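You operate a simulated robot arm through the tools that you are given. There is no shell and no other tool.

Carry out the task below with a simulated robot arm. There is one attempt and no reset: what you move stays moved.

Task
Set the three black knobs as the job card says, then run one dry stroke.
Fine: the green button starts it.

The check looks at the end state, three seconds after you hand in, the way a careful person would. Anything else that was tipped, shoved, dropped, spilled or broken makes it a failure.

Robot
A 6-joint arm with a two-finger parallel gripper, fixed in place. Base frame: the origin is on the floor under the middle of its stand, x ahead of it, y to its left, z up; the work surface is at about z = 85. Readings come in cm, degrees, newtons and seconds.
With the tool pointing down near the work surface it reaches from about 24 to 64 cm from the base axis. Its first joint turns from -66.0 to 66.0 degrees. Payload 2.7 kg.
The tool frame sits at the grasp point between the pads (the TCP): z along the fingers, y along the line on which they close. The tips reach 2.3 cm beyond it. Largest opening 9.4 cm; finger width 3.8, thickness 1; the body of the gripper, 5.4 by 9.6 cm, starts 3.9 cm behind the TCP.
Orientation is told as [roll, pitch, yaw] about the base's x, y, z axes, in that order, counted from this pose: with the fingers straight down and closing along the base's y, the tool's x points along the base's -x, its y along +y and its z along -z.

Tools
- The arm moves only by the tool nudge_tool. Its argument "commands" is a list of rows, each a list of 7 numbers: the shift along the base's x, y, z in cm, then the turn, a rotation vector about the base's x, y, z in degrees, then the closure, from 0 (fully open) to 1 (shut). In form: [[x, y, z, wx, wy, wz, jaw], ...]. A call has 1 to 20 rows; each row is the pose to reach, as a shift and turn from the pose commanded when the call began. Rows are played at 5 a second. More than 5 cm and 8.6 degrees between two rows, or a gripper value outside its range, and nothing of the call is played. Where a pose cannot be reached the arm comes as near as it can. A force on the tool above 40 N (or 10 N above the force at the start of the call, whichever is more), or a blocked arm, ends the call early, and 0.2 s more pass. The fingers move at their own pace (about 4.5 cm/s each) and stop on an object; they squeeze with about 30 N. The grip force told is the motor's: it shows also when the fingers shut on nothing. Time passes only in rows, and 0.2 s behind the last, so rows that repeat a pose let the fingers close. It gives the time, the measured TCP pose, the force on the tool (base axes), the opening and the grip force at its end, in the units of the frame above (readings bear some noise), with the torque about the TCP (base axes, N m) and any sound that the robot's microphone picked up, and new pictures: "show" is both (left out), scene, wrist or none.
- Cameras (640 x 400 px; columns grow to the right, rows downward): "scene" is fixed at [10.11, -45.46, 141.5]; the picture's right is [0.60, -0.80, 0.00], its down [-0.42, -0.32, -0.85] and it looks along [0.68, 0.51, -0.53] (base axes); focal length 321 px, centre (320, 200). "wrist" rides on the gripper at [8.6, 1.6, -7.5] in the tool frame; the picture's right is [-0.18, 0.98, 0.00], its down [-0.58, -0.11, -0.81] and it looks along [-0.79, -0.15, 0.59] (tool axes); focal length 243 px, centre (320, 200). There is no depth. A picture from a camera that has moved, and an enlarged one, comes with that camera's place and axes in the base frame and with its lens. The place of the scene camera against the robot may be out by one fixed shift of up to 1.8 cm in any direction.
- zoom(camera, box): a new picture of the part [left, top, right, bottom] of that camera's present view, enlarged. No time passes.
- hand_in(): hands the job in; it is judged then, once.

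Places have to be worked out from the pictures, the camera data and where the tool is seen. Open the gripper and draw the arm clear of the work before you hand the job in, unless the task says otherwise.

The tools are called after "Request:" by a JSON object that holds its "op" and its "data". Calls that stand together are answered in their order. nudge_tool: Moves the arm, as the interface text tells. Its arguments: {"type":"object","properties":{"commands":{"type":"array","items":{"type":"array","items":{"type":"number"}}},"show":{"type":"string","enum":["both","scene","wrist","none"]}},"required":["commands"]} The other tools are called the same way: zoom (camera, box) takes an enlarged picture of a part of a camera's view; hand_in () hands the job in.

At the start:

```text
time: 0.0
ee_pos: [43.33, 0.4, 113.2]
ee_rot: [0.0, -0.1, 0.1]
force: [0.0, -0.7, -0.2]
ft_torque: [-0.01, 0.02, -0.03]
opening: 9.41
finger_force: 0.1
```

scene: 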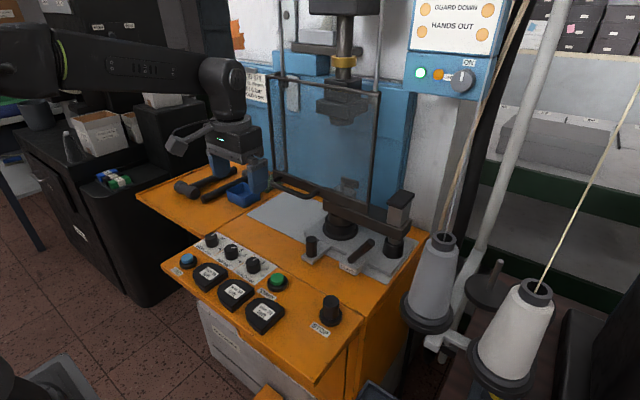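
wrist: 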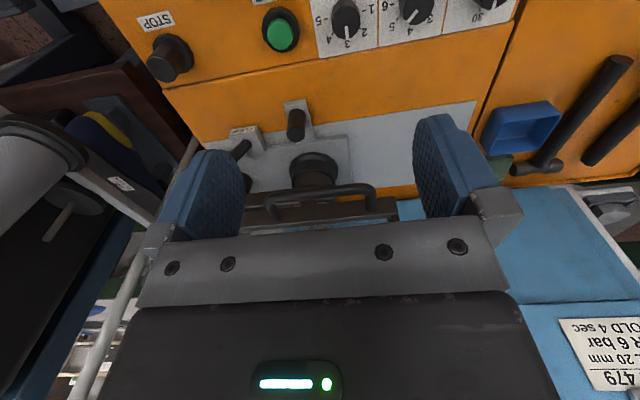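

The pictures show a press with a guard, a panel with three black knobs, green, blue and STOP buttons, and a card on the blue frame. I'll zoom in to read the card, labels and knobs before moving.

Request:
{"op": "zoom", "data": {"camera": "scene", "box": [160, 220, 360, 345]}}

Request:
{"op": "zoom", "data": {"camera": "scene", "box": [220, 40, 320, 120]}}

Request:
{"op": "zoom", "data": {"camera": "scene", "box": [400, 0, 520, 100]}}

Request:
{"op": "zoom", "data": {"camera": "wrist", "box": [540, 290, 640, 400]}}

Request:
{"op": "zoom", "data": {"camera": "wrist", "box": [120, 0, 540, 120]}}

```text
3.20 times, centred on (260, 282) of scene
camera zoom: at [10.11, -45.46, 141.5], right [0.6, -0.8, 0.0], down [-0.42, -0.32, -0.85], along [0.68, 0.51, -0.53], focal length 1028 px, centre (512, -64)
```

zoom: 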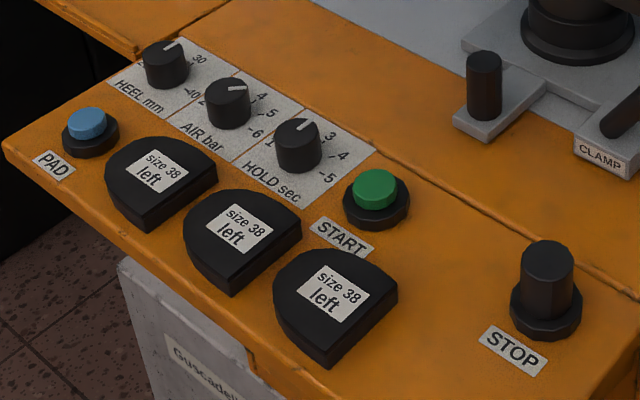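

```text
5.00 times, centred on (270, 80) of scene
camera zoom: at [10.11, -45.46, 141.5], right [0.6, -0.8, 0.0], down [-0.42, -0.32, -0.85], along [0.68, 0.51, -0.53], focal length 1606 px, centre (570, 800)
```

zoom: 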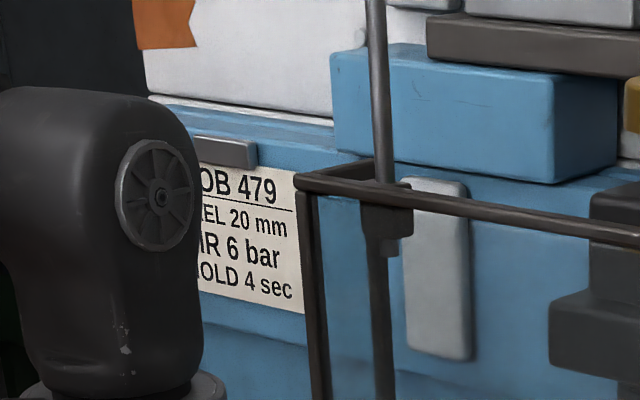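

```text
4.00 times, centred on (460, 50) of scene
camera zoom: at [10.11, -45.46, 141.5], right [0.6, -0.8, 0.0], down [-0.42, -0.32, -0.85], along [0.68, 0.51, -0.53], focal length 1285 px, centre (-240, 800)
```

zoom: 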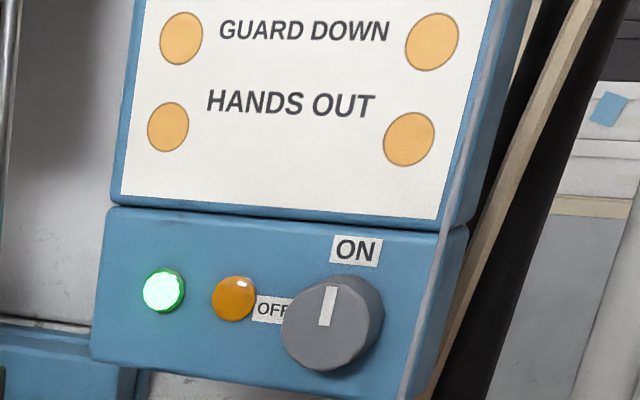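

```text
3.64 times, centred on (590, 345) of wrist
camera zoom: at [34.66, 2.04, 120.5], right [0.18, 0.98, 0.0], down [0.58, -0.11, 0.81], along [0.79, -0.15, -0.59], focal length 882 px, centre (-662, -327)
```

zoom: 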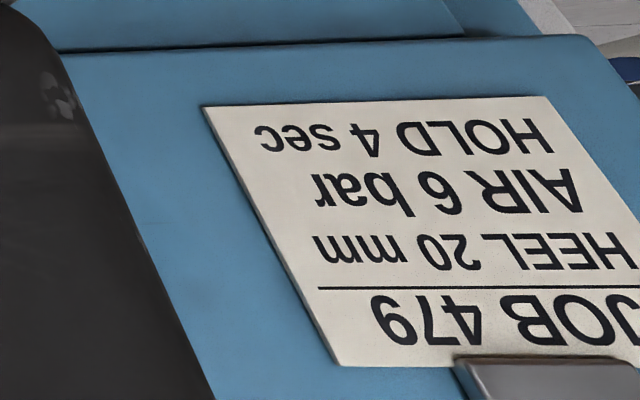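

```text
1.52 times, centred on (330, 60) of wrist
camera zoom: at [34.66, 2.04, 120.5], right [0.18, 0.98, 0.0], down [0.58, -0.11, 0.81], along [0.79, -0.15, -0.59], focal length 370 px, centre (305, 413)
```

zoom: 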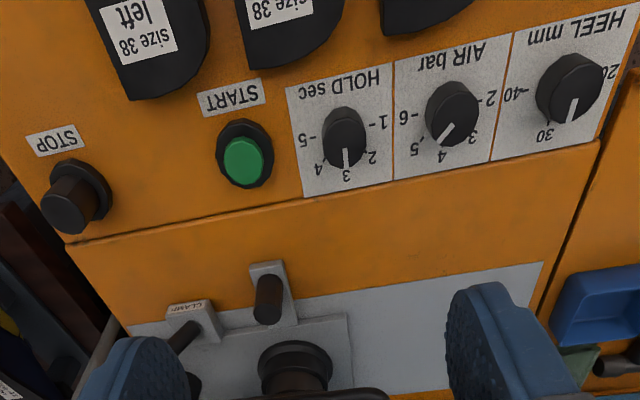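

The job card reads HEEL 20 mm, AIR 6 bar, HOLD 4 sec; a sign says GUARD DOWN, HANDS OUT. I'll look closer at the guard, clamp, and press bed.

Request:
{"op": "zoom", "data": {"camera": "scene", "box": [240, 140, 440, 280]}}

Request:
{"op": "zoom", "data": {"camera": "scene", "box": [240, 0, 420, 130]}}

Request:
{"op": "zoom", "data": {"camera": "wrist", "box": [180, 90, 420, 240]}}

Request:
{"op": "zoom", "data": {"camera": "wrist", "box": [300, 0, 540, 60]}}

Request:
{"op": "zoom", "data": {"camera": "scene", "box": [180, 225, 290, 295]}}

Request:
{"op": "zoom", "data": {"camera": "scene", "box": [130, 120, 290, 230]}}

```text
2.86 times, centred on (340, 210) of scene
camera zoom: at [10.11, -45.46, 141.5], right [0.6, -0.8, 0.0], down [-0.42, -0.32, -0.85], along [0.68, 0.51, -0.53], focal length 918 px, centre (263, 171)
```

zoom: 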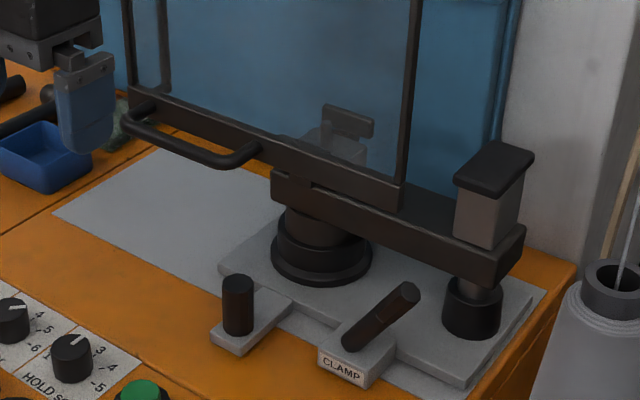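

```text
3.08 times, centred on (330, 65) of scene
camera zoom: at [10.11, -45.46, 141.5], right [0.6, -0.8, 0.0], down [-0.42, -0.32, -0.85], along [0.68, 0.51, -0.53], focal length 989 px, centre (289, 615)
```

zoom: 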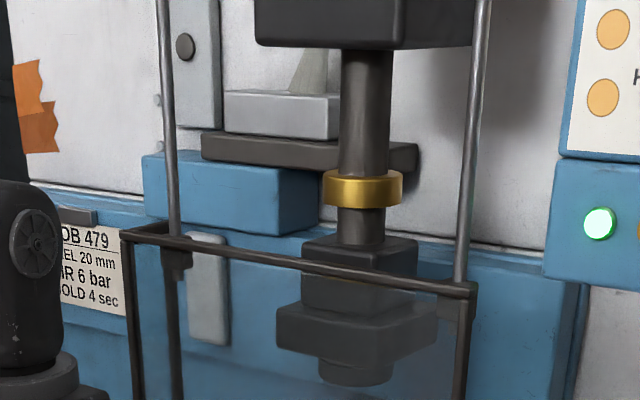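

```text
2.67 times, centred on (300, 165) of wrist
camera zoom: at [34.66, 2.04, 120.5], right [0.18, 0.98, 0.0], down [0.58, -0.11, 0.81], along [0.79, -0.15, -0.59], focal length 647 px, centre (373, 293)
```

zoom: 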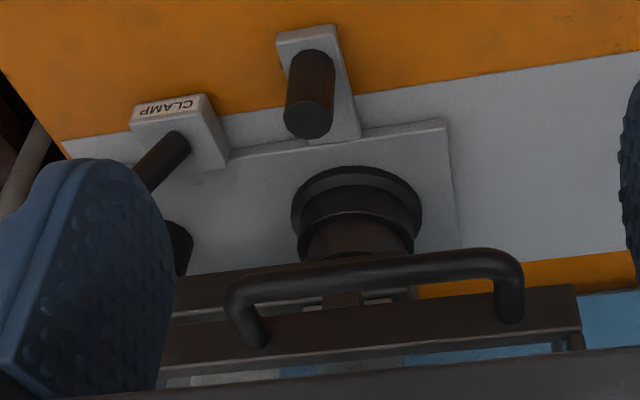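

```text
2.67 times, centred on (420, 30) of wrist
camera zoom: at [34.66, 2.04, 120.5], right [0.18, 0.98, 0.0], down [0.58, -0.11, 0.81], along [0.79, -0.15, -0.59], focal length 647 px, centre (53, 653)
```

zoom: 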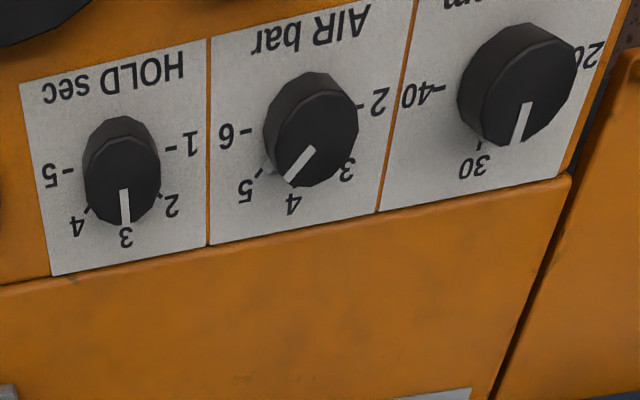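

```text
5.71 times, centred on (235, 260) of scene
camera zoom: at [10.11, -45.46, 141.5], right [0.6, -0.8, 0.0], down [-0.42, -0.32, -0.85], along [0.68, 0.51, -0.53], focal length 1836 px, centre (806, -143)
```

zoom: 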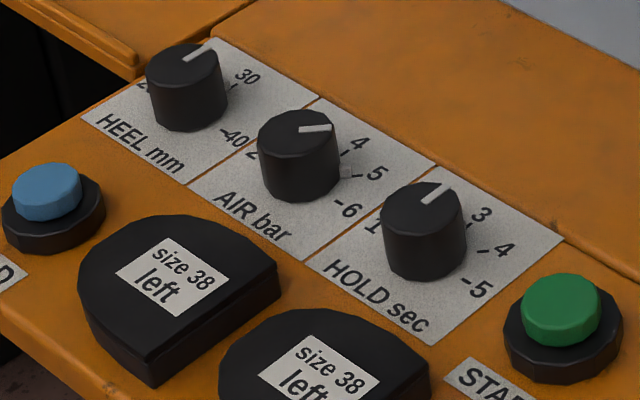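

```text
3.64 times, centred on (210, 175) of scene
camera zoom: at [10.11, -45.46, 141.5], right [0.6, -0.8, 0.0], down [-0.42, -0.32, -0.85], along [0.68, 0.51, -0.53], focal length 1168 px, centre (720, 291)
```

zoom: 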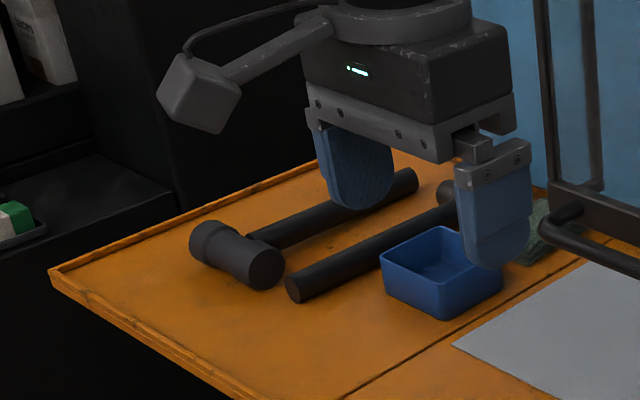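

I judge from both cameras that the guard handle is at about x≈57, z≈104, roughly 18 cm above the bed, so the guard seems to be up. I'll pull the arm back a little and tilt the tool forward to see the press and guard with the wrist camera.

Request:
{"op": "nudge_tool", "data": {"commands": [[-1.5, 0, 0, 0, -7, 0, 0], [-3, 0, 0, 0, -14, 0, 0], [-4.5, 0, 0, 0, -21, 0, 0], [-6, 0, 0, 0, -28, 0, 0], [-6, 0, 0, 0, -28, 0, 0]], "show": "both"}}

```text
time: 1.2
ee_pos: [37.16, 0.3, 113.22]
ee_rot: [0.0, -28.1, 0.1]
force: [-0.2, 0.1, 0.0]
ft_torque: [-0.04, -0.02, 0.03]
opening: 9.42
finger_force: 0.1
camera wrist: at [26.15, 2.04, 115.55], right [0.16, 0.98, 0.09], down [0.13, -0.11, 0.99], along [0.98, -0.15, -0.15], focal length 243 px, centre (320, 200)
```

scene: 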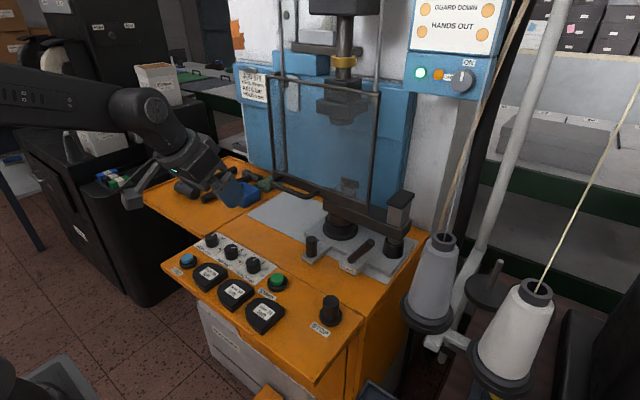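
wrist: 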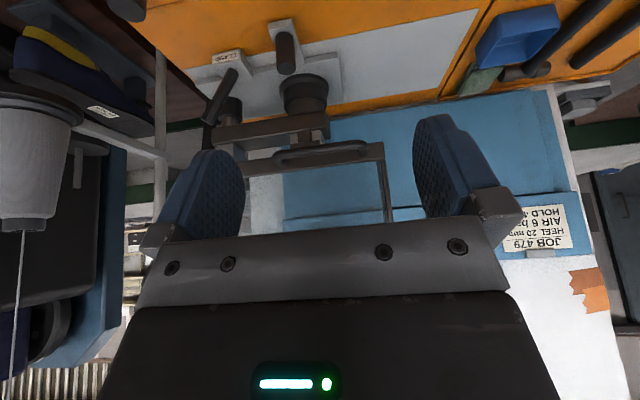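

Request:
{"op": "zoom", "data": {"camera": "wrist", "box": [180, 0, 440, 230]}}

Request:
{"op": "zoom", "data": {"camera": "scene", "box": [230, 50, 430, 280]}}

```text
1.74 times, centred on (310, 115) of wrist
camera zoom: at [26.15, 2.04, 115.55], right [0.16, 0.98, 0.09], down [0.13, -0.11, 0.99], along [0.98, -0.15, -0.15], focal length 422 px, centre (337, 348)
```

zoom: 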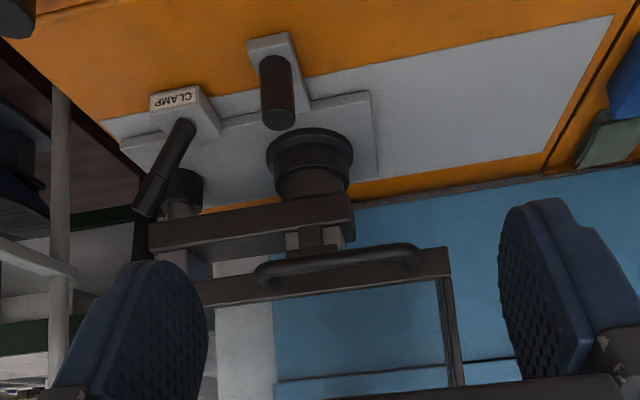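

```text
1.74 times, centred on (330, 165) of scene
camera zoom: at [10.11, -45.46, 141.5], right [0.6, -0.8, 0.0], down [-0.42, -0.32, -0.85], along [0.68, 0.51, -0.53], focal length 559 px, centre (303, 261)
```

zoom: 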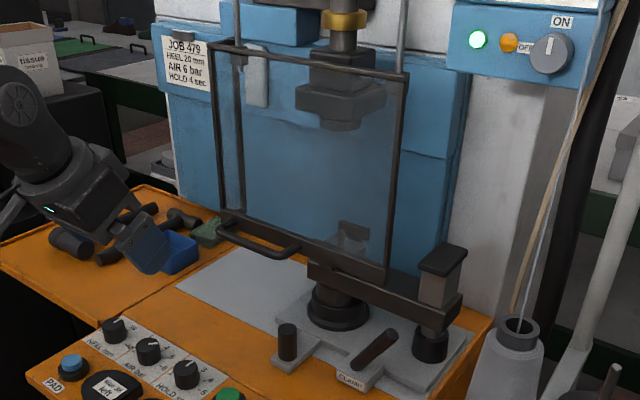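

The guard's bottom rail with its handle looks to be at about x≈60, z≈104, well above the bed, and I need its exact plane relative to the peg, clamp and swing arm. I'll move to the left side and yaw the camera to look across the press.

Request:
{"op": "nudge_tool", "data": {"commands": [[1.7, 2, -0.7, 0, 0, -7, 0], [3.4, 4, -1.4, 0, 0, -14, 0], [5.1, 6, -2.1, 0, 0, -21, 0], [6.8, 8, -2.8, 0, 0, -28, 0], [8.5, 10, -3.5, 0, 0, -35, 0], [10.2, 12, -4.2, 0, 0, -42, 0], [12, 14, -5, 0, 0, -49, 0], [12, 14, -5, 0, 0, -49, 0]], "show": "both"}}

```text
time: 3.0
ee_pos: [49.27, 14.32, 108.17]
ee_rot: [0.1, -28.0, -48.9]
force: [-0.1, 0.2, 0.3]
ft_torque: [-0.01, -0.02, 0.03]
opening: 9.43
finger_force: 0.1
camera wrist: at [43.26, 23.86, 110.51], right [0.85, 0.52, 0.09], down [0.01, -0.17, 0.98], along [0.53, -0.84, -0.15], focal length 243 px, centre (320, 200)
```

scene: 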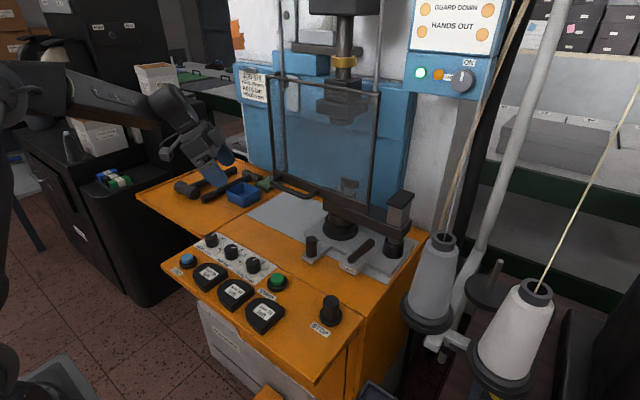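
wrist: 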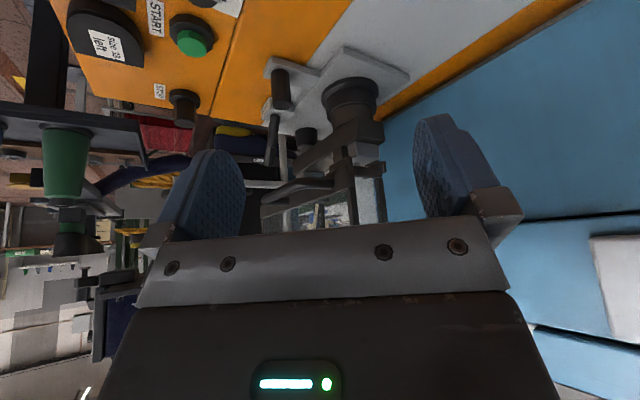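

Request:
{"op": "zoom", "data": {"camera": "wrist", "box": [230, 30, 430, 240]}}

Request:
{"op": "zoom", "data": {"camera": "scene", "box": [250, 160, 430, 280]}}

```text
1.90 times, centred on (330, 135) of wrist
camera zoom: at [43.26, 23.86, 110.51], right [0.85, 0.52, 0.09], down [0.01, -0.17, 0.98], along [0.53, -0.84, -0.15], focal length 462 px, centre (301, 324)
```

zoom: 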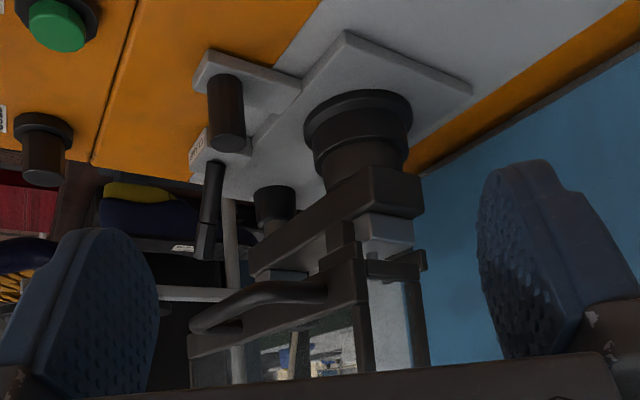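

```text
3.33 times, centred on (340, 220) of scene
camera zoom: at [10.12, -45.46, 141.5], right [0.6, -0.8, 0.0], down [-0.42, -0.32, -0.85], along [0.68, 0.51, -0.53], focal length 1071 px, centre (253, 133)
```

zoom: 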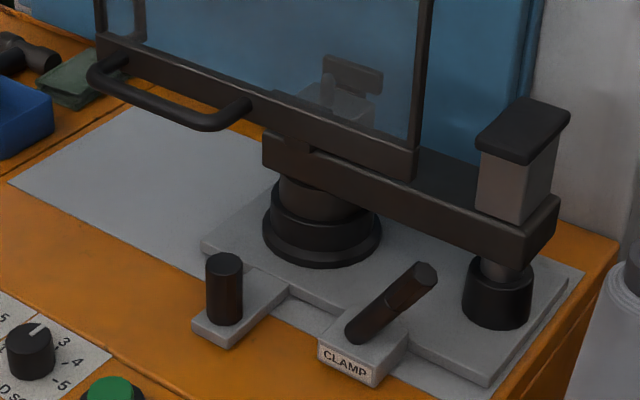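

The side view puts the guard handle near (57.6, 4..-8, 104.7), the swing arm behind it at x≈67, z≈94, and the peg top at about (57, -5.7, 91). I'll go back to the front and look upward with the wrist camera to see the ram, guard rods and stops.

Request:
{"op": "nudge_tool", "data": {"commands": [[-1.8, -2.6, 0.3, 0, 0, 7, 0], [-3.6, -5.2, 0.6, 0, 0, 14, 0], [-5.4, -7.8, 0.9, 0, 0, 21, 0], [-7.2, -10.4, 1.2, 0, 0, 28, 0], [-9, -13, 1.5, 0, 0, 35, 0], [-10.8, -15.6, 1.8, 0, 0, 42, 0], [-12.6, -18.2, 2, 0, 0, 48.9, 0], [-12.6, -18.2, 2, 0, 0, 48.9, 0]], "show": "none"}}

Request:
{"op": "nudge_tool", "data": {"commands": [[0, 0, 0, 0, -7.5, 0, 0], [0, 0, 0, 0, -15, 0, 0], [0, 0, 0, 0, -22, 0, 0], [0, 0, 0, 0, -22, 0, 0]], "show": "wrist"}}

```text
time: 4.8
ee_pos: [36.63, -3.9, 110.14]
ee_rot: [0.0, -28.0, 0.1]
force: [-1.2, 0.1, 0.9]
ft_torque: [0.0, -0.01, 0.02]
opening: 9.42
finger_force: 0.1
```

```text
time: 5.8
ee_pos: [36.7, -3.9, 110.16]
ee_rot: [0.2, -50.1, -0.1]
force: [0.7, -1.0, -0.2]
ft_torque: [0.01, 0.02, 0.0]
opening: 9.38
finger_force: 0.1
camera wrist: at [25.44, -2.1, 108.19], right [0.12, 0.98, 0.14], down [-0.25, -0.11, 0.96], along [0.96, -0.15, 0.23], focal length 243 px, centre (320, 200)
```

wrist: 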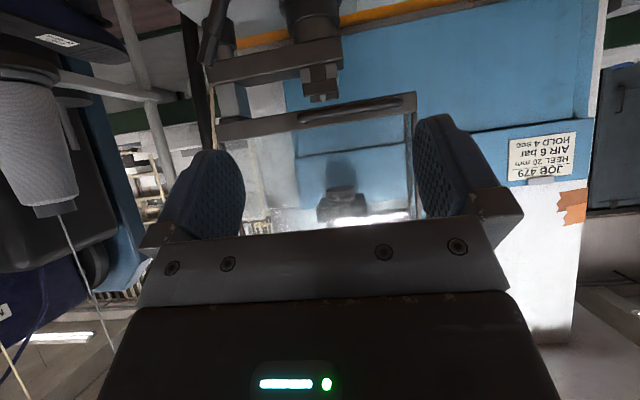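

Request:
{"op": "zoom", "data": {"camera": "wrist", "box": [190, 0, 430, 235]}}

Request:
{"op": "zoom", "data": {"camera": "scene", "box": [250, 60, 400, 200]}}

```text
1.70 times, centred on (310, 118) of wrist
camera zoom: at [25.44, -2.1, 108.19], right [0.12, 0.98, 0.14], down [-0.25, -0.11, 0.96], along [0.96, -0.15, 0.23], focal length 413 px, centre (337, 340)
```

zoom: 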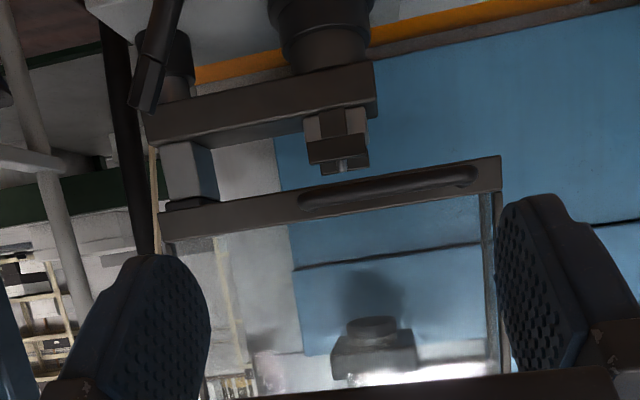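

```text
2.86 times, centred on (325, 130) of scene
camera zoom: at [10.11, -45.46, 141.5], right [0.6, -0.8, 0.0], down [-0.42, -0.32, -0.85], along [0.68, 0.51, -0.53], focal length 918 px, centre (306, 400)
```

zoom: 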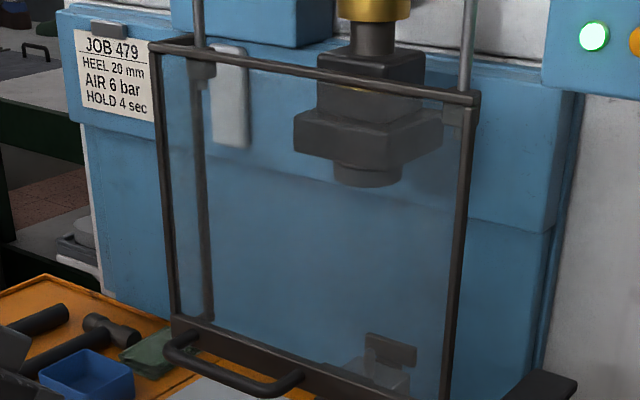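

The ram sits right above the holder (≈(71,-5,117)), and the rods seem to end near the guard's bottom rail, so I can't tell yet whether the guard is down. I'll view it from the left side, tilted up.

Request:
{"op": "nudge_tool", "data": {"commands": [[1.7, 2.6, 0.6, 0, 0, -7, 0], [3.4, 5.2, 1.2, 0, 0, -14, 0], [5.1, 7.8, 1.8, 0, 0, -21, 0], [6.8, 10.4, 2.4, 0, 0, -28, 0], [8.5, 13, 3, 0, 0, -35, 0], [10.2, 15.6, 3.6, 0, 0, -42, 0], [12, 18.2, 4, 0, 0, -49, 0], [12, 18.2, 4, 0, 0, -49, 0]], "show": "wrist"}}

```text
time: 7.6
ee_pos: [48.63, 14.42, 114.24]
ee_rot: [-0.1, -50.0, -49.1]
force: [-0.2, -0.7, 0.2]
ft_torque: [0.0, 0.03, 0.01]
opening: 9.41
finger_force: 0.1
out of reach, approached as far as the arm can: row 1
camera wrist: at [42.54, 24.07, 112.22], right [0.82, 0.55, 0.14], down [-0.24, 0.11, 0.96], along [0.52, -0.82, 0.23], focal length 243 px, centre (320, 200)
```

wrist: 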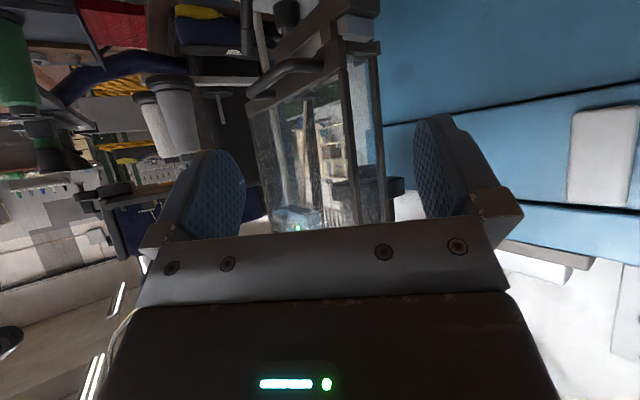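

Request:
{"op": "zoom", "data": {"camera": "wrist", "box": [230, 0, 430, 240]}}

Request:
{"op": "zoom", "data": {"camera": "scene", "box": [260, 0, 400, 90]}}

```text
1.67 times, centred on (330, 120) of wrist
camera zoom: at [42.54, 24.07, 112.22], right [0.82, 0.55, 0.14], down [-0.24, 0.11, 0.96], along [0.52, -0.82, 0.23], focal length 404 px, centre (303, 333)
```

zoom: 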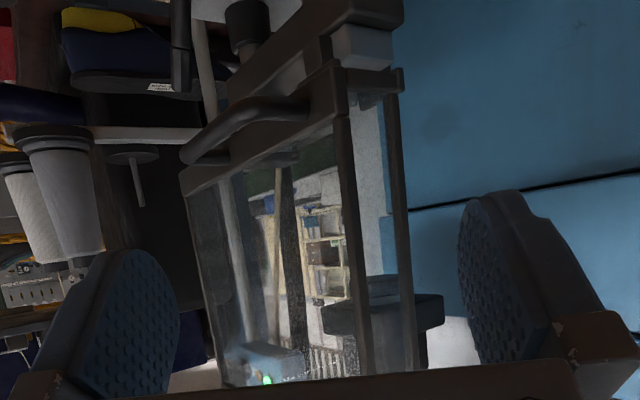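

```text
4.44 times, centred on (330, 45) of scene
camera zoom: at [10.12, -45.45, 141.5], right [0.6, -0.8, 0.0], down [-0.42, -0.32, -0.85], along [0.68, 0.51, -0.53], focal length 1428 px, centre (276, 889)
```

zoom: 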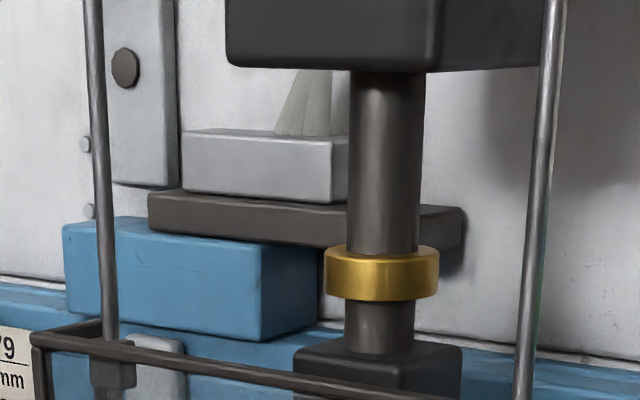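

I need to know if the rods continue behind the guard down to its lower bracket. I'll zoom hard on the guard's corners.

Request:
{"op": "zoom", "data": {"camera": "scene", "box": [262, 60, 302, 100]}}

Request:
{"op": "zoom", "data": {"camera": "scene", "box": [260, 150, 320, 200]}}

Request:
{"op": "zoom", "data": {"camera": "scene", "box": [350, 60, 400, 110]}}

Request:
{"op": "zoom", "data": {"camera": "wrist", "box": [320, 20, 420, 110]}}

Request:
{"op": "zoom", "data": {"camera": "wrist", "box": [320, 100, 420, 230]}}

```text
10.00 times, centred on (282, 80) of scene
camera zoom: at [10.12, -45.45, 141.5], right [0.6, -0.8, 0.0], down [-0.42, -0.32, -0.85], along [0.68, 0.51, -0.53], focal length 3213 px, centre (700, 1400)
```

zoom: 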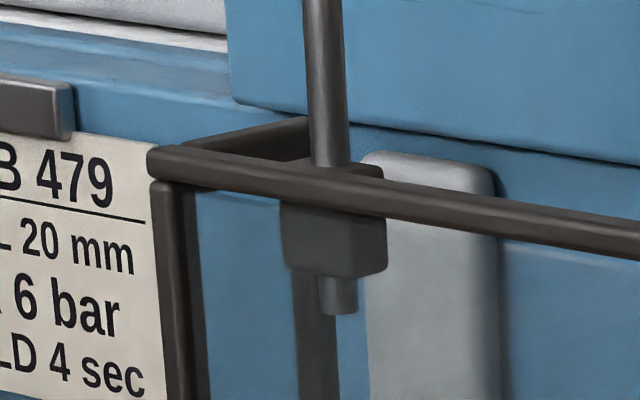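

```text
8.00 times, centred on (290, 175) of scene
camera zoom: at [10.12, -45.45, 141.5], right [0.6, -0.8, 0.0], down [-0.42, -0.32, -0.85], along [0.68, 0.51, -0.53], focal length 2570 px, centre (560, 400)
```

zoom: 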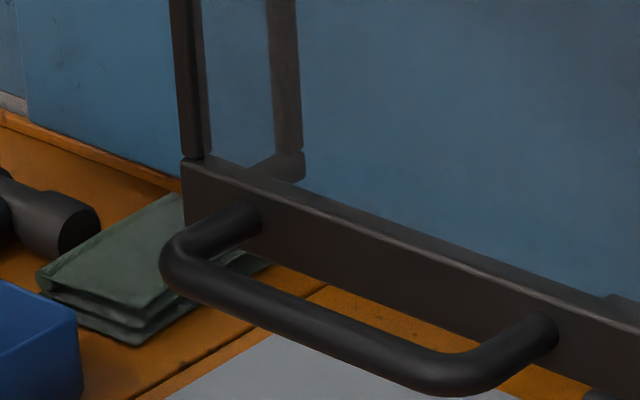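

```text
8.00 times, centred on (375, 85) of scene
camera zoom: at [10.12, -45.45, 141.5], right [0.6, -0.8, 0.0], down [-0.42, -0.32, -0.85], along [0.68, 0.51, -0.53], focal length 2570 px, centre (-120, 1120)
```

zoom: 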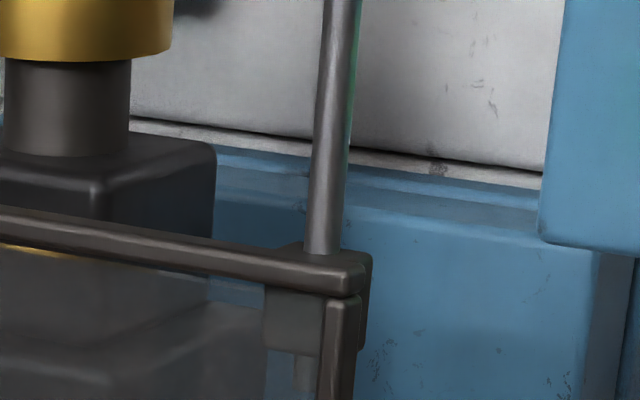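

```text
4.44 times, centred on (370, 65) of wrist
camera zoom: at [42.54, 24.07, 112.22], right [0.82, 0.55, 0.14], down [-0.24, 0.11, 0.96], along [0.52, -0.82, 0.23], focal length 1078 px, centre (98, 800)
```

zoom: 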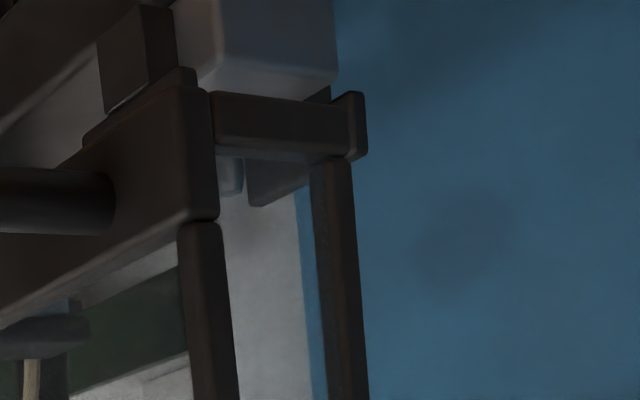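

```text
3.08 times, centred on (370, 165) of wrist
camera zoom: at [42.54, 24.07, 112.22], right [0.82, 0.55, 0.14], down [-0.24, 0.11, 0.96], along [0.52, -0.82, 0.23], focal length 746 px, centre (166, 308)
```

zoom: 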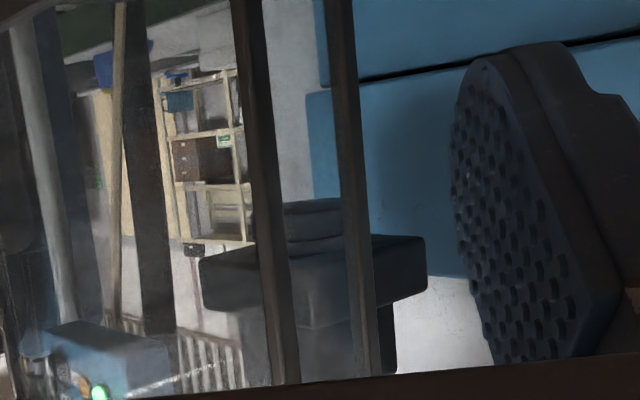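

The rods end just below the guard's upper brackets, so the guard is at the bottom of its travel: it is down. I'll check the holder under the ram for anything loaded, and look at the STOP button.

Request:
{"op": "zoom", "data": {"camera": "scene", "box": [320, 165, 380, 215]}}

Request:
{"op": "zoom", "data": {"camera": "scene", "box": [300, 225, 400, 345]}}

Request:
{"op": "zoom", "data": {"camera": "scene", "box": [400, 55, 480, 105]}}

```text
8.00 times, centred on (350, 190) of scene
camera zoom: at [10.12, -45.45, 141.5], right [0.6, -0.8, 0.0], down [-0.42, -0.32, -0.85], along [0.68, 0.51, -0.53], focal length 2570 px, centre (80, 280)
```

zoom: 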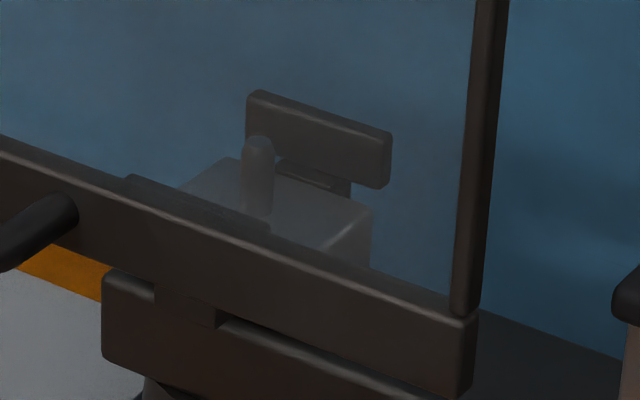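

```text
3.33 times, centred on (350, 285) of scene
camera zoom: at [10.12, -45.45, 141.5], right [0.6, -0.8, 0.0], down [-0.42, -0.32, -0.85], along [0.68, 0.51, -0.53], focal length 1071 px, centre (220, -83)
```

zoom: 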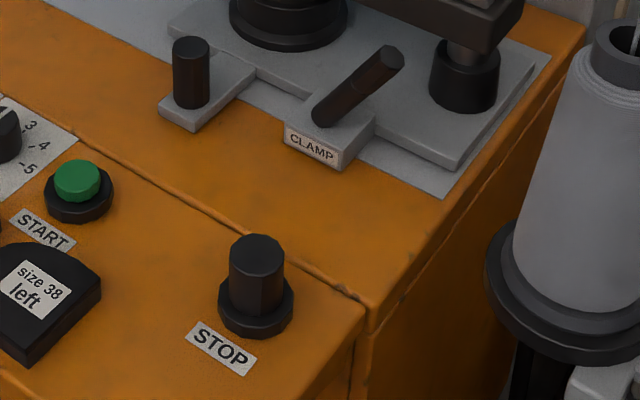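

```text
8.00 times, centred on (440, 80) of scene
camera zoom: at [10.12, -45.45, 141.5], right [0.6, -0.8, 0.0], down [-0.42, -0.32, -0.85], along [0.68, 0.51, -0.53], focal length 2570 px, centre (-640, 1160)
```

zoom: 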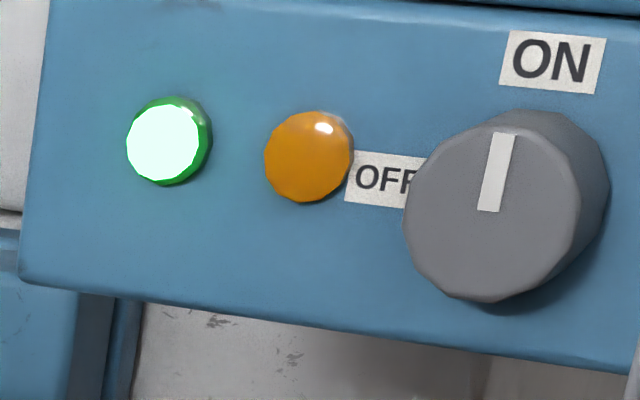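

The seat is empty apart from its locating pin, power is ON, and the green lamp is lit. Now I'll swing back and tilt the tool the other way to get a steep view of the knob panel.

Request:
{"op": "nudge_tool", "data": {"commands": [[-1.5, -0.6, 0, 0, 0, 7, 0], [-3, -1.2, 0, 0, 0, 14, 0], [-4.5, -1.8, 0, 0, 0, 21, 0], [-6, -2.4, 0, 0, 0, 28, 0], [-7.5, -3, 0, 0, 0, 35, 0], [-9, -3.6, 0, 0, 0, 42, 0], [-10.5, -4.2, 0, 0, 0, 49, 0], [-10.5, -4.2, 0, 0, 0, 49, 0]], "show": "none"}}

Request:
{"op": "nudge_tool", "data": {"commands": [[0, 0, -1, 0, 8, 0, 0], [0, 0, -2, 0, 16, 0, 0], [0, 0, -3, 0, 24, 0, 0], [0, 0, -4, 0, 32, 0, 0], [0, 0, -5, 0, 40, 0, 0], [0, 0, -6, 0, 48, 0, 0], [0, 0, -7, 0, 56, 0, 0], [0, 0, -8, 0, 64, 0, 0], [0, 0, -9, 0, 70, 0, 0], [0, 0, -9, 0, 70, 0, 0]], "show": "wrist"}}

```text
time: 9.4
ee_pos: [38.22, 10.16, 114.14]
ee_rot: [0.1, -50.0, 0.0]
force: [-0.5, 0.1, 0.5]
ft_torque: [0.0, -0.01, 0.04]
opening: 9.42
finger_force: 0.1
```

```text
time: 11.6
ee_pos: [38.23, 10.18, 105.11]
ee_rot: [0.0, 20.1, 0.1]
force: [-0.3, -0.4, -0.9]
ft_torque: [0.01, 0.0, 0.01]
opening: 9.4
finger_force: 0.1
camera wrist: at [32.68, 11.81, 114.98], right [0.17, 0.98, -0.06], down [0.82, -0.11, 0.56], along [0.54, -0.15, -0.83], focal length 243 px, centre (320, 200)
```

wrist: 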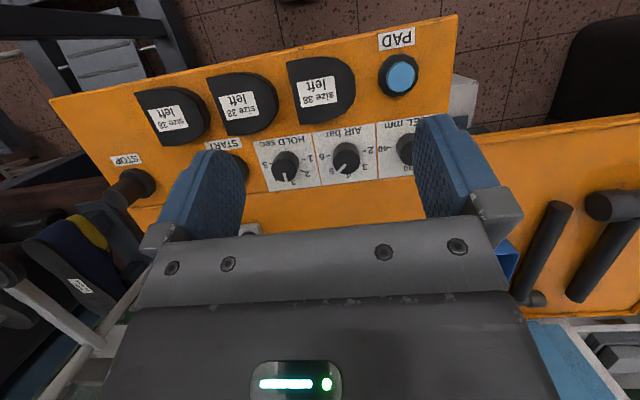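

Request:
{"op": "zoom", "data": {"camera": "wrist", "box": [240, 100, 430, 210]}}

Request:
{"op": "zoom", "data": {"camera": "wrist", "box": [100, 20, 480, 240]}}

```text
3.37 times, centred on (335, 155) of wrist
camera zoom: at [32.68, 11.81, 114.98], right [0.17, 0.98, -0.06], down [0.82, -0.11, 0.56], along [0.54, -0.15, -0.83], focal length 817 px, centre (270, 352)
```

zoom: 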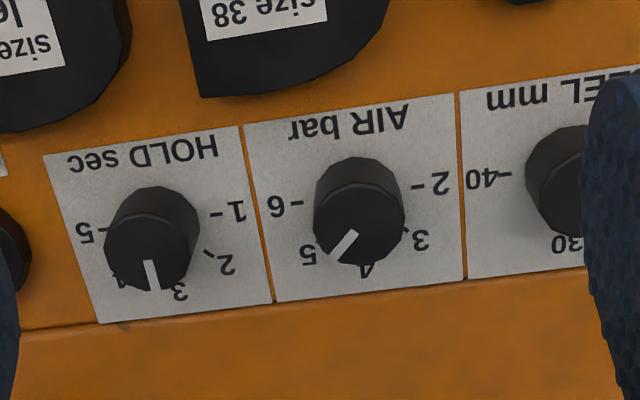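

```text
1.68 times, centred on (290, 130) of wrist
camera zoom: at [32.68, 11.81, 114.98], right [0.17, 0.98, -0.06], down [0.82, -0.11, 0.56], along [0.54, -0.15, -0.83], focal length 409 px, centre (370, 318)
```

zoom: 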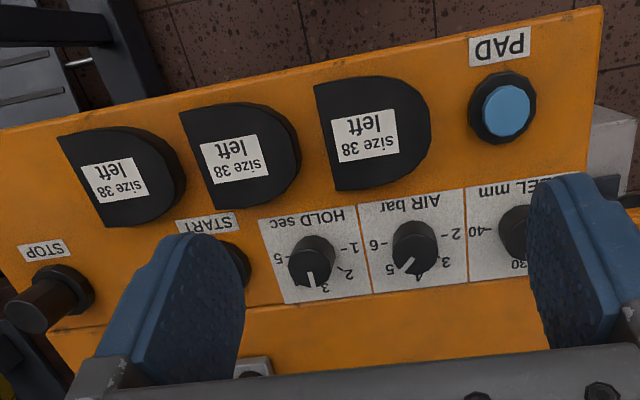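

From two wrist views I place the knobs at about x≈45.6, y≈3.05 (HOLD), 11.0 (AIR), 18.7 (HEEL), tops at z≈87.4, about 3.5 cm wide, with marks 45° apart (3/4/30 pointing +x). I'll bring the tool upright above the HOLD knob with the jaw partly closed and check the alignment.

Request:
{"op": "nudge_tool", "data": {"commands": [[1.8, -1.8, -1.9, 0, -5, 0, 0.4], [3.7, -3.6, -3.8, 0, -10, 0, 0.4], [5.5, -5.4, -5.7, 0, -15, 0, 0.4], [7.4, -7.1, -7.6, 0, -20, 0, 0.4], [7.4, -7.1, -7.6, 0, -20, 0, 0.4]], "show": "both"}}

```text
time: 12.8
ee_pos: [45.66, 2.96, 97.59]
ee_rot: [0.0, -0.1, 0.0]
force: [0.3, 0.3, -0.1]
ft_torque: [0.0, -0.01, -0.01]
opening: 5.64
finger_force: 0.1
camera wrist: at [36.96, 4.66, 104.91], right [0.18, 0.98, 0.0], down [0.58, -0.11, 0.81], along [0.79, -0.15, -0.59], focal length 243 px, centre (320, 200)
```

scene: 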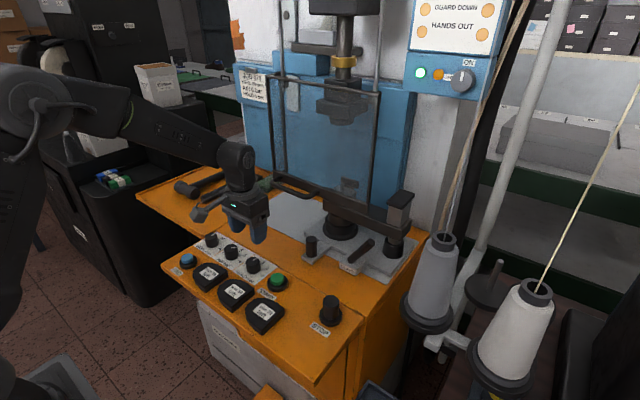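
wrist: 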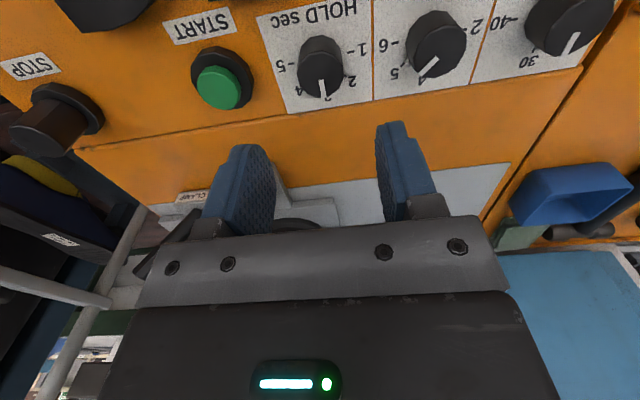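

Request:
{"op": "zoom", "data": {"camera": "wrist", "box": [250, 0, 470, 120]}}

Request:
{"op": "zoom", "data": {"camera": "wrist", "box": [440, 0, 640, 110]}}

```text
2.91 times, centred on (360, 60) of wrist
camera zoom: at [36.96, 4.66, 104.91], right [0.18, 0.98, 0.0], down [0.58, -0.11, 0.81], along [0.79, -0.15, -0.59], focal length 706 px, centre (204, 607)
```

zoom: 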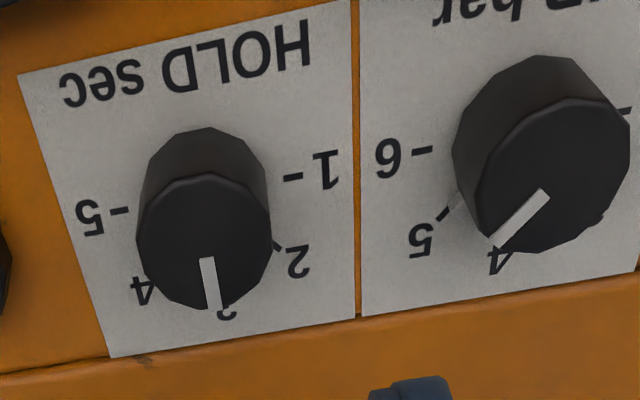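

```text
3.20 times, centred on (540, 55) of wrist
camera zoom: at [36.96, 4.66, 104.91], right [0.18, 0.98, 0.0], down [0.58, -0.11, 0.81], along [0.79, -0.15, -0.59], focal length 776 px, centre (-384, 664)
```

zoom: 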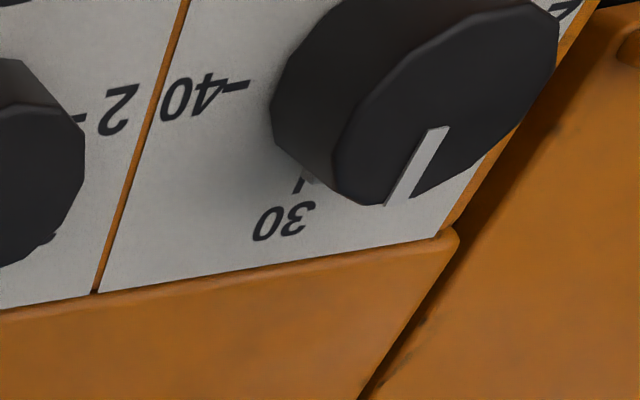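

Knob centres refined: HOLD (45.45, 3.05), AIR (45.4, 11.1), HEEL (45.3, 19.1); pointers read HOLD≈3, AIR≈5, HEEL≈30, so turns needed are HOLD −45°, AIR −45°, HEEL +90°. Descending on HOLD with the jaw at 5.6 cm.

Request:
{"op": "nudge_tool", "data": {"commands": [[-0.2, 0.1, -3.2, 0, 0, 0, 0.4], [-0.2, 0.1, -6.3, 0, 0, 0, 0.4], [-0.2, 0.1, -8.3, 0, 0, 0, 0.4], [-0.2, 0.1, -9.4, 0, 0, 0, 0.4], [-0.2, 0.1, -9.4, 0, 0, 0, 0.4]], "show": "both"}}

```text
time: 14.0
ee_pos: [45.32, 3.15, 88.11]
ee_rot: [0.0, 0.1, -0.1]
force: [-0.1, -0.6, -0.3]
ft_torque: [-0.01, -0.02, 0.03]
opening: 5.65
finger_force: 0.0
camera wrist: at [36.77, 4.82, 95.48], right [0.18, 0.98, 0.0], down [0.58, -0.11, 0.81], along [0.79, -0.15, -0.59], focal length 243 px, centre (320, 200)
```

scene: 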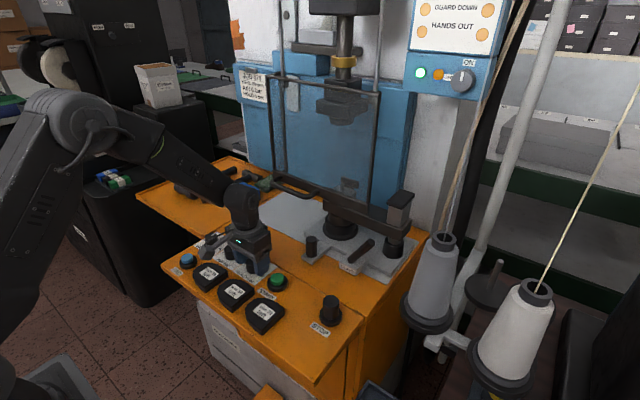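
wrist: 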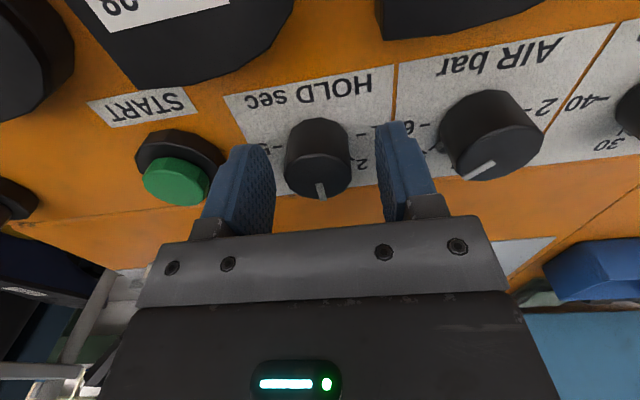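

The knob is centred between the fingers. I'll close on it and read the forces.

Request:
{"op": "nudge_tool", "data": {"commands": [[0, 0, 0, 0, 0, 0, 0.6], [0, 0, 0, 0, 0, 0, 0.8], [0, 0, 0, 0, 0, 0, 1], [0, 0, 0, 0, 0, 0, 1]], "show": "wrist"}}

```text
time: 15.0
ee_pos: [45.35, 2.98, 88.17]
ee_rot: [-0.1, 0.0, -0.1]
force: [0.5, -14.6, -2.7]
ft_torque: [-0.18, -0.34, 0.0]
opening: 3.27
finger_force: 45.1
camera wrist: at [36.78, 4.72, 95.5], right [0.19, 0.98, 0.0], down [0.58, -0.11, 0.81], along [0.79, -0.15, -0.59], focal length 243 px, centre (320, 200)
```

wrist: 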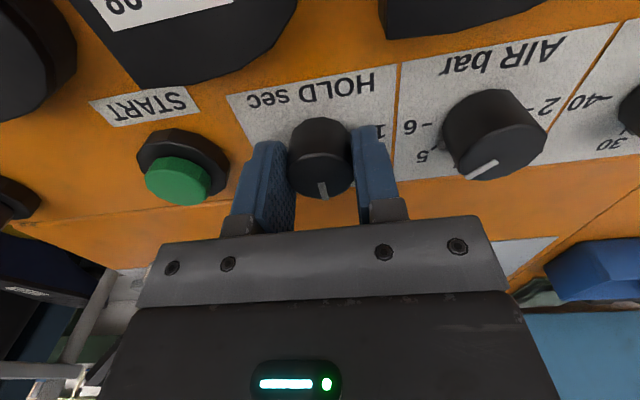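

Gripped (3.27 cm wide); a 15 N pull towards −y says the knob centre is slightly right of me (~y 2.9). I'll ease over by 0.15 cm and turn −45°.

Request:
{"op": "nudge_tool", "data": {"commands": [[0, -0.15, 0, 0, 0, 0, 1], [0, -0.15, 0, 0, 0, -8, 1], [0, -0.15, 0, 0, 0, -16, 1], [0, -0.15, 0, 0, 0, -24, 1], [0, -0.15, 0, 0, 0, -32, 1], [0, -0.15, 0, 0, 0, -40, 1], [0, -0.15, 0, 0, 0, -45, 1], [0, -0.15, 0, 0, 0, -45, 1], [0, -0.15, 0, 0, 0, -45, 1]], "show": "wrist"}}

```text
time: 17.0
ee_pos: [45.32, 3.06, 88.17]
ee_rot: [0.2, 0.0, -45.2]
force: [6.7, 8.1, -4.9]
ft_torque: [0.59, 0.26, 0.01]
opening: 3.29
finger_force: 44.8
camera wrist: at [40.48, 10.41, 95.49], right [0.83, 0.56, 0.0], down [0.33, -0.49, 0.81], along [0.46, -0.67, -0.59], focal length 243 px, centre (320, 200)
```

wrist: 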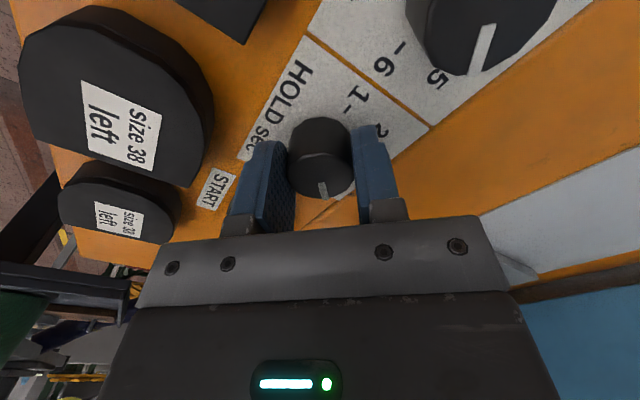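

The pointer turned with the tool. I'll release to 5.6 cm, lift, and check where the HOLD pointer now stands.

Request:
{"op": "nudge_tool", "data": {"commands": [[0, -0.05, 0, 0, 0, -45, 0.8], [0, -0.05, 0, 0, 0, 0, 0.4]], "show": "none"}}

```text
refused: row 1 steps farther than a row can; nothing moved
```

That row wrongly repeated the turn; nothing moved. I'll open with no turn, then lift.

Request:
{"op": "nudge_tool", "data": {"commands": [[0, 0, 0, 0, 0, 0, 0.7], [0, 0, 0, 0, 0, 0, 0.4], [0, 0, 0, 0, 0, 0, 0.4], [0, 0, 2, 0, 0, 0, 0.4], [0, 0, 5, 0, 0, 0, 0.4], [0, 0, 9, 0, 0, 0, 0.4], [0, 0, 9, 0, 0, 0, 0.4]], "show": "wrist"}}

```text
time: 18.6
ee_pos: [45.47, 3.03, 97.31]
ee_rot: [0.0, 0.1, -45.0]
force: [-0.7, 0.4, -0.6]
ft_torque: [-0.01, 0.01, 0.01]
opening: 5.65
finger_force: 0.1
camera wrist: at [40.49, 10.42, 104.6], right [0.83, 0.56, 0.0], down [0.33, -0.49, 0.81], along [0.45, -0.67, -0.59], focal length 243 px, centre (320, 200)
```

wrist: 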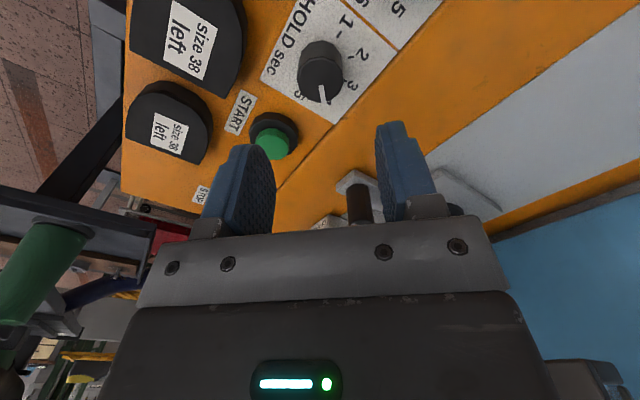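

Request:
{"op": "zoom", "data": {"camera": "wrist", "box": [270, 20, 390, 120]}}

Request:
{"op": "zoom", "data": {"camera": "scene", "box": [180, 225, 290, 295]}}

```text
4.00 times, centred on (330, 70) of wrist
camera zoom: at [40.49, 10.42, 104.6], right [0.83, 0.56, 0.0], down [0.33, -0.49, 0.81], along [0.45, -0.67, -0.59], focal length 970 px, centre (280, 720)
```

zoom: 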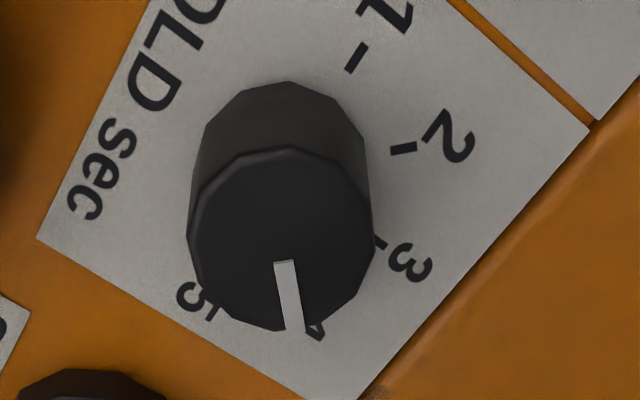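

```text
5.71 times, centred on (235, 260) of scene
camera zoom: at [10.11, -45.46, 141.5], right [0.6, -0.8, 0.0], down [-0.42, -0.32, -0.85], along [0.68, 0.51, -0.53], focal length 1836 px, centre (806, -143)
```

zoom: 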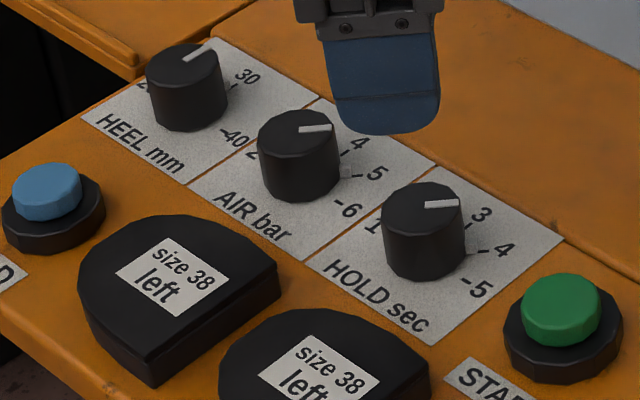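

HOLD pointer now measures −45.6°, i.e. on 4. Next I move over AIR at about (45.4, 11.05) and undo the yaw.

Request:
{"op": "nudge_tool", "data": {"commands": [[0, 1.4, 0, 0, 0, 7.5, 0.4], [0, 2.8, 0, 0, 0, 15, 0.4], [0, 4.2, 0, 0, 0, 22.5, 0.4], [0, 5.6, 0, 0, 0, 30, 0.4], [0, 7, 0, 0, 0, 37.5, 0.4], [0, 8, 0, 0, 0, 45, 0.4], [0, 8, 0, 0, 0, 45, 0.4]], "show": "wrist"}}

```text
time: 20.2
ee_pos: [45.44, 11.15, 97.23]
ee_rot: [0.0, 0.0, 0.1]
force: [-0.2, -0.7, 0.4]
ft_torque: [0.02, 0.01, 0.02]
opening: 5.62
finger_force: 0.0
camera wrist: at [36.75, 12.71, 104.5], right [0.18, 0.98, 0.0], down [0.58, -0.11, 0.81], along [0.79, -0.15, -0.59], focal length 243 px, centre (320, 200)
```

wrist: 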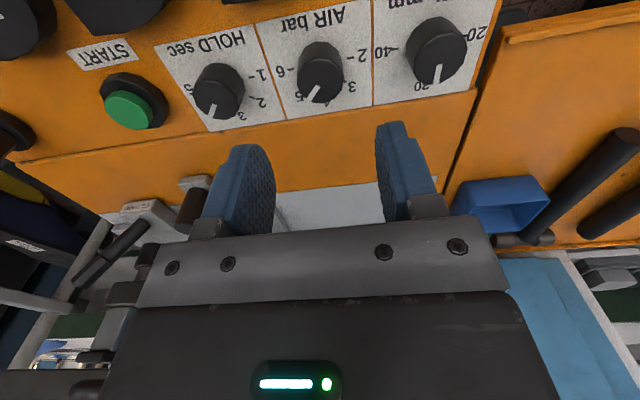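

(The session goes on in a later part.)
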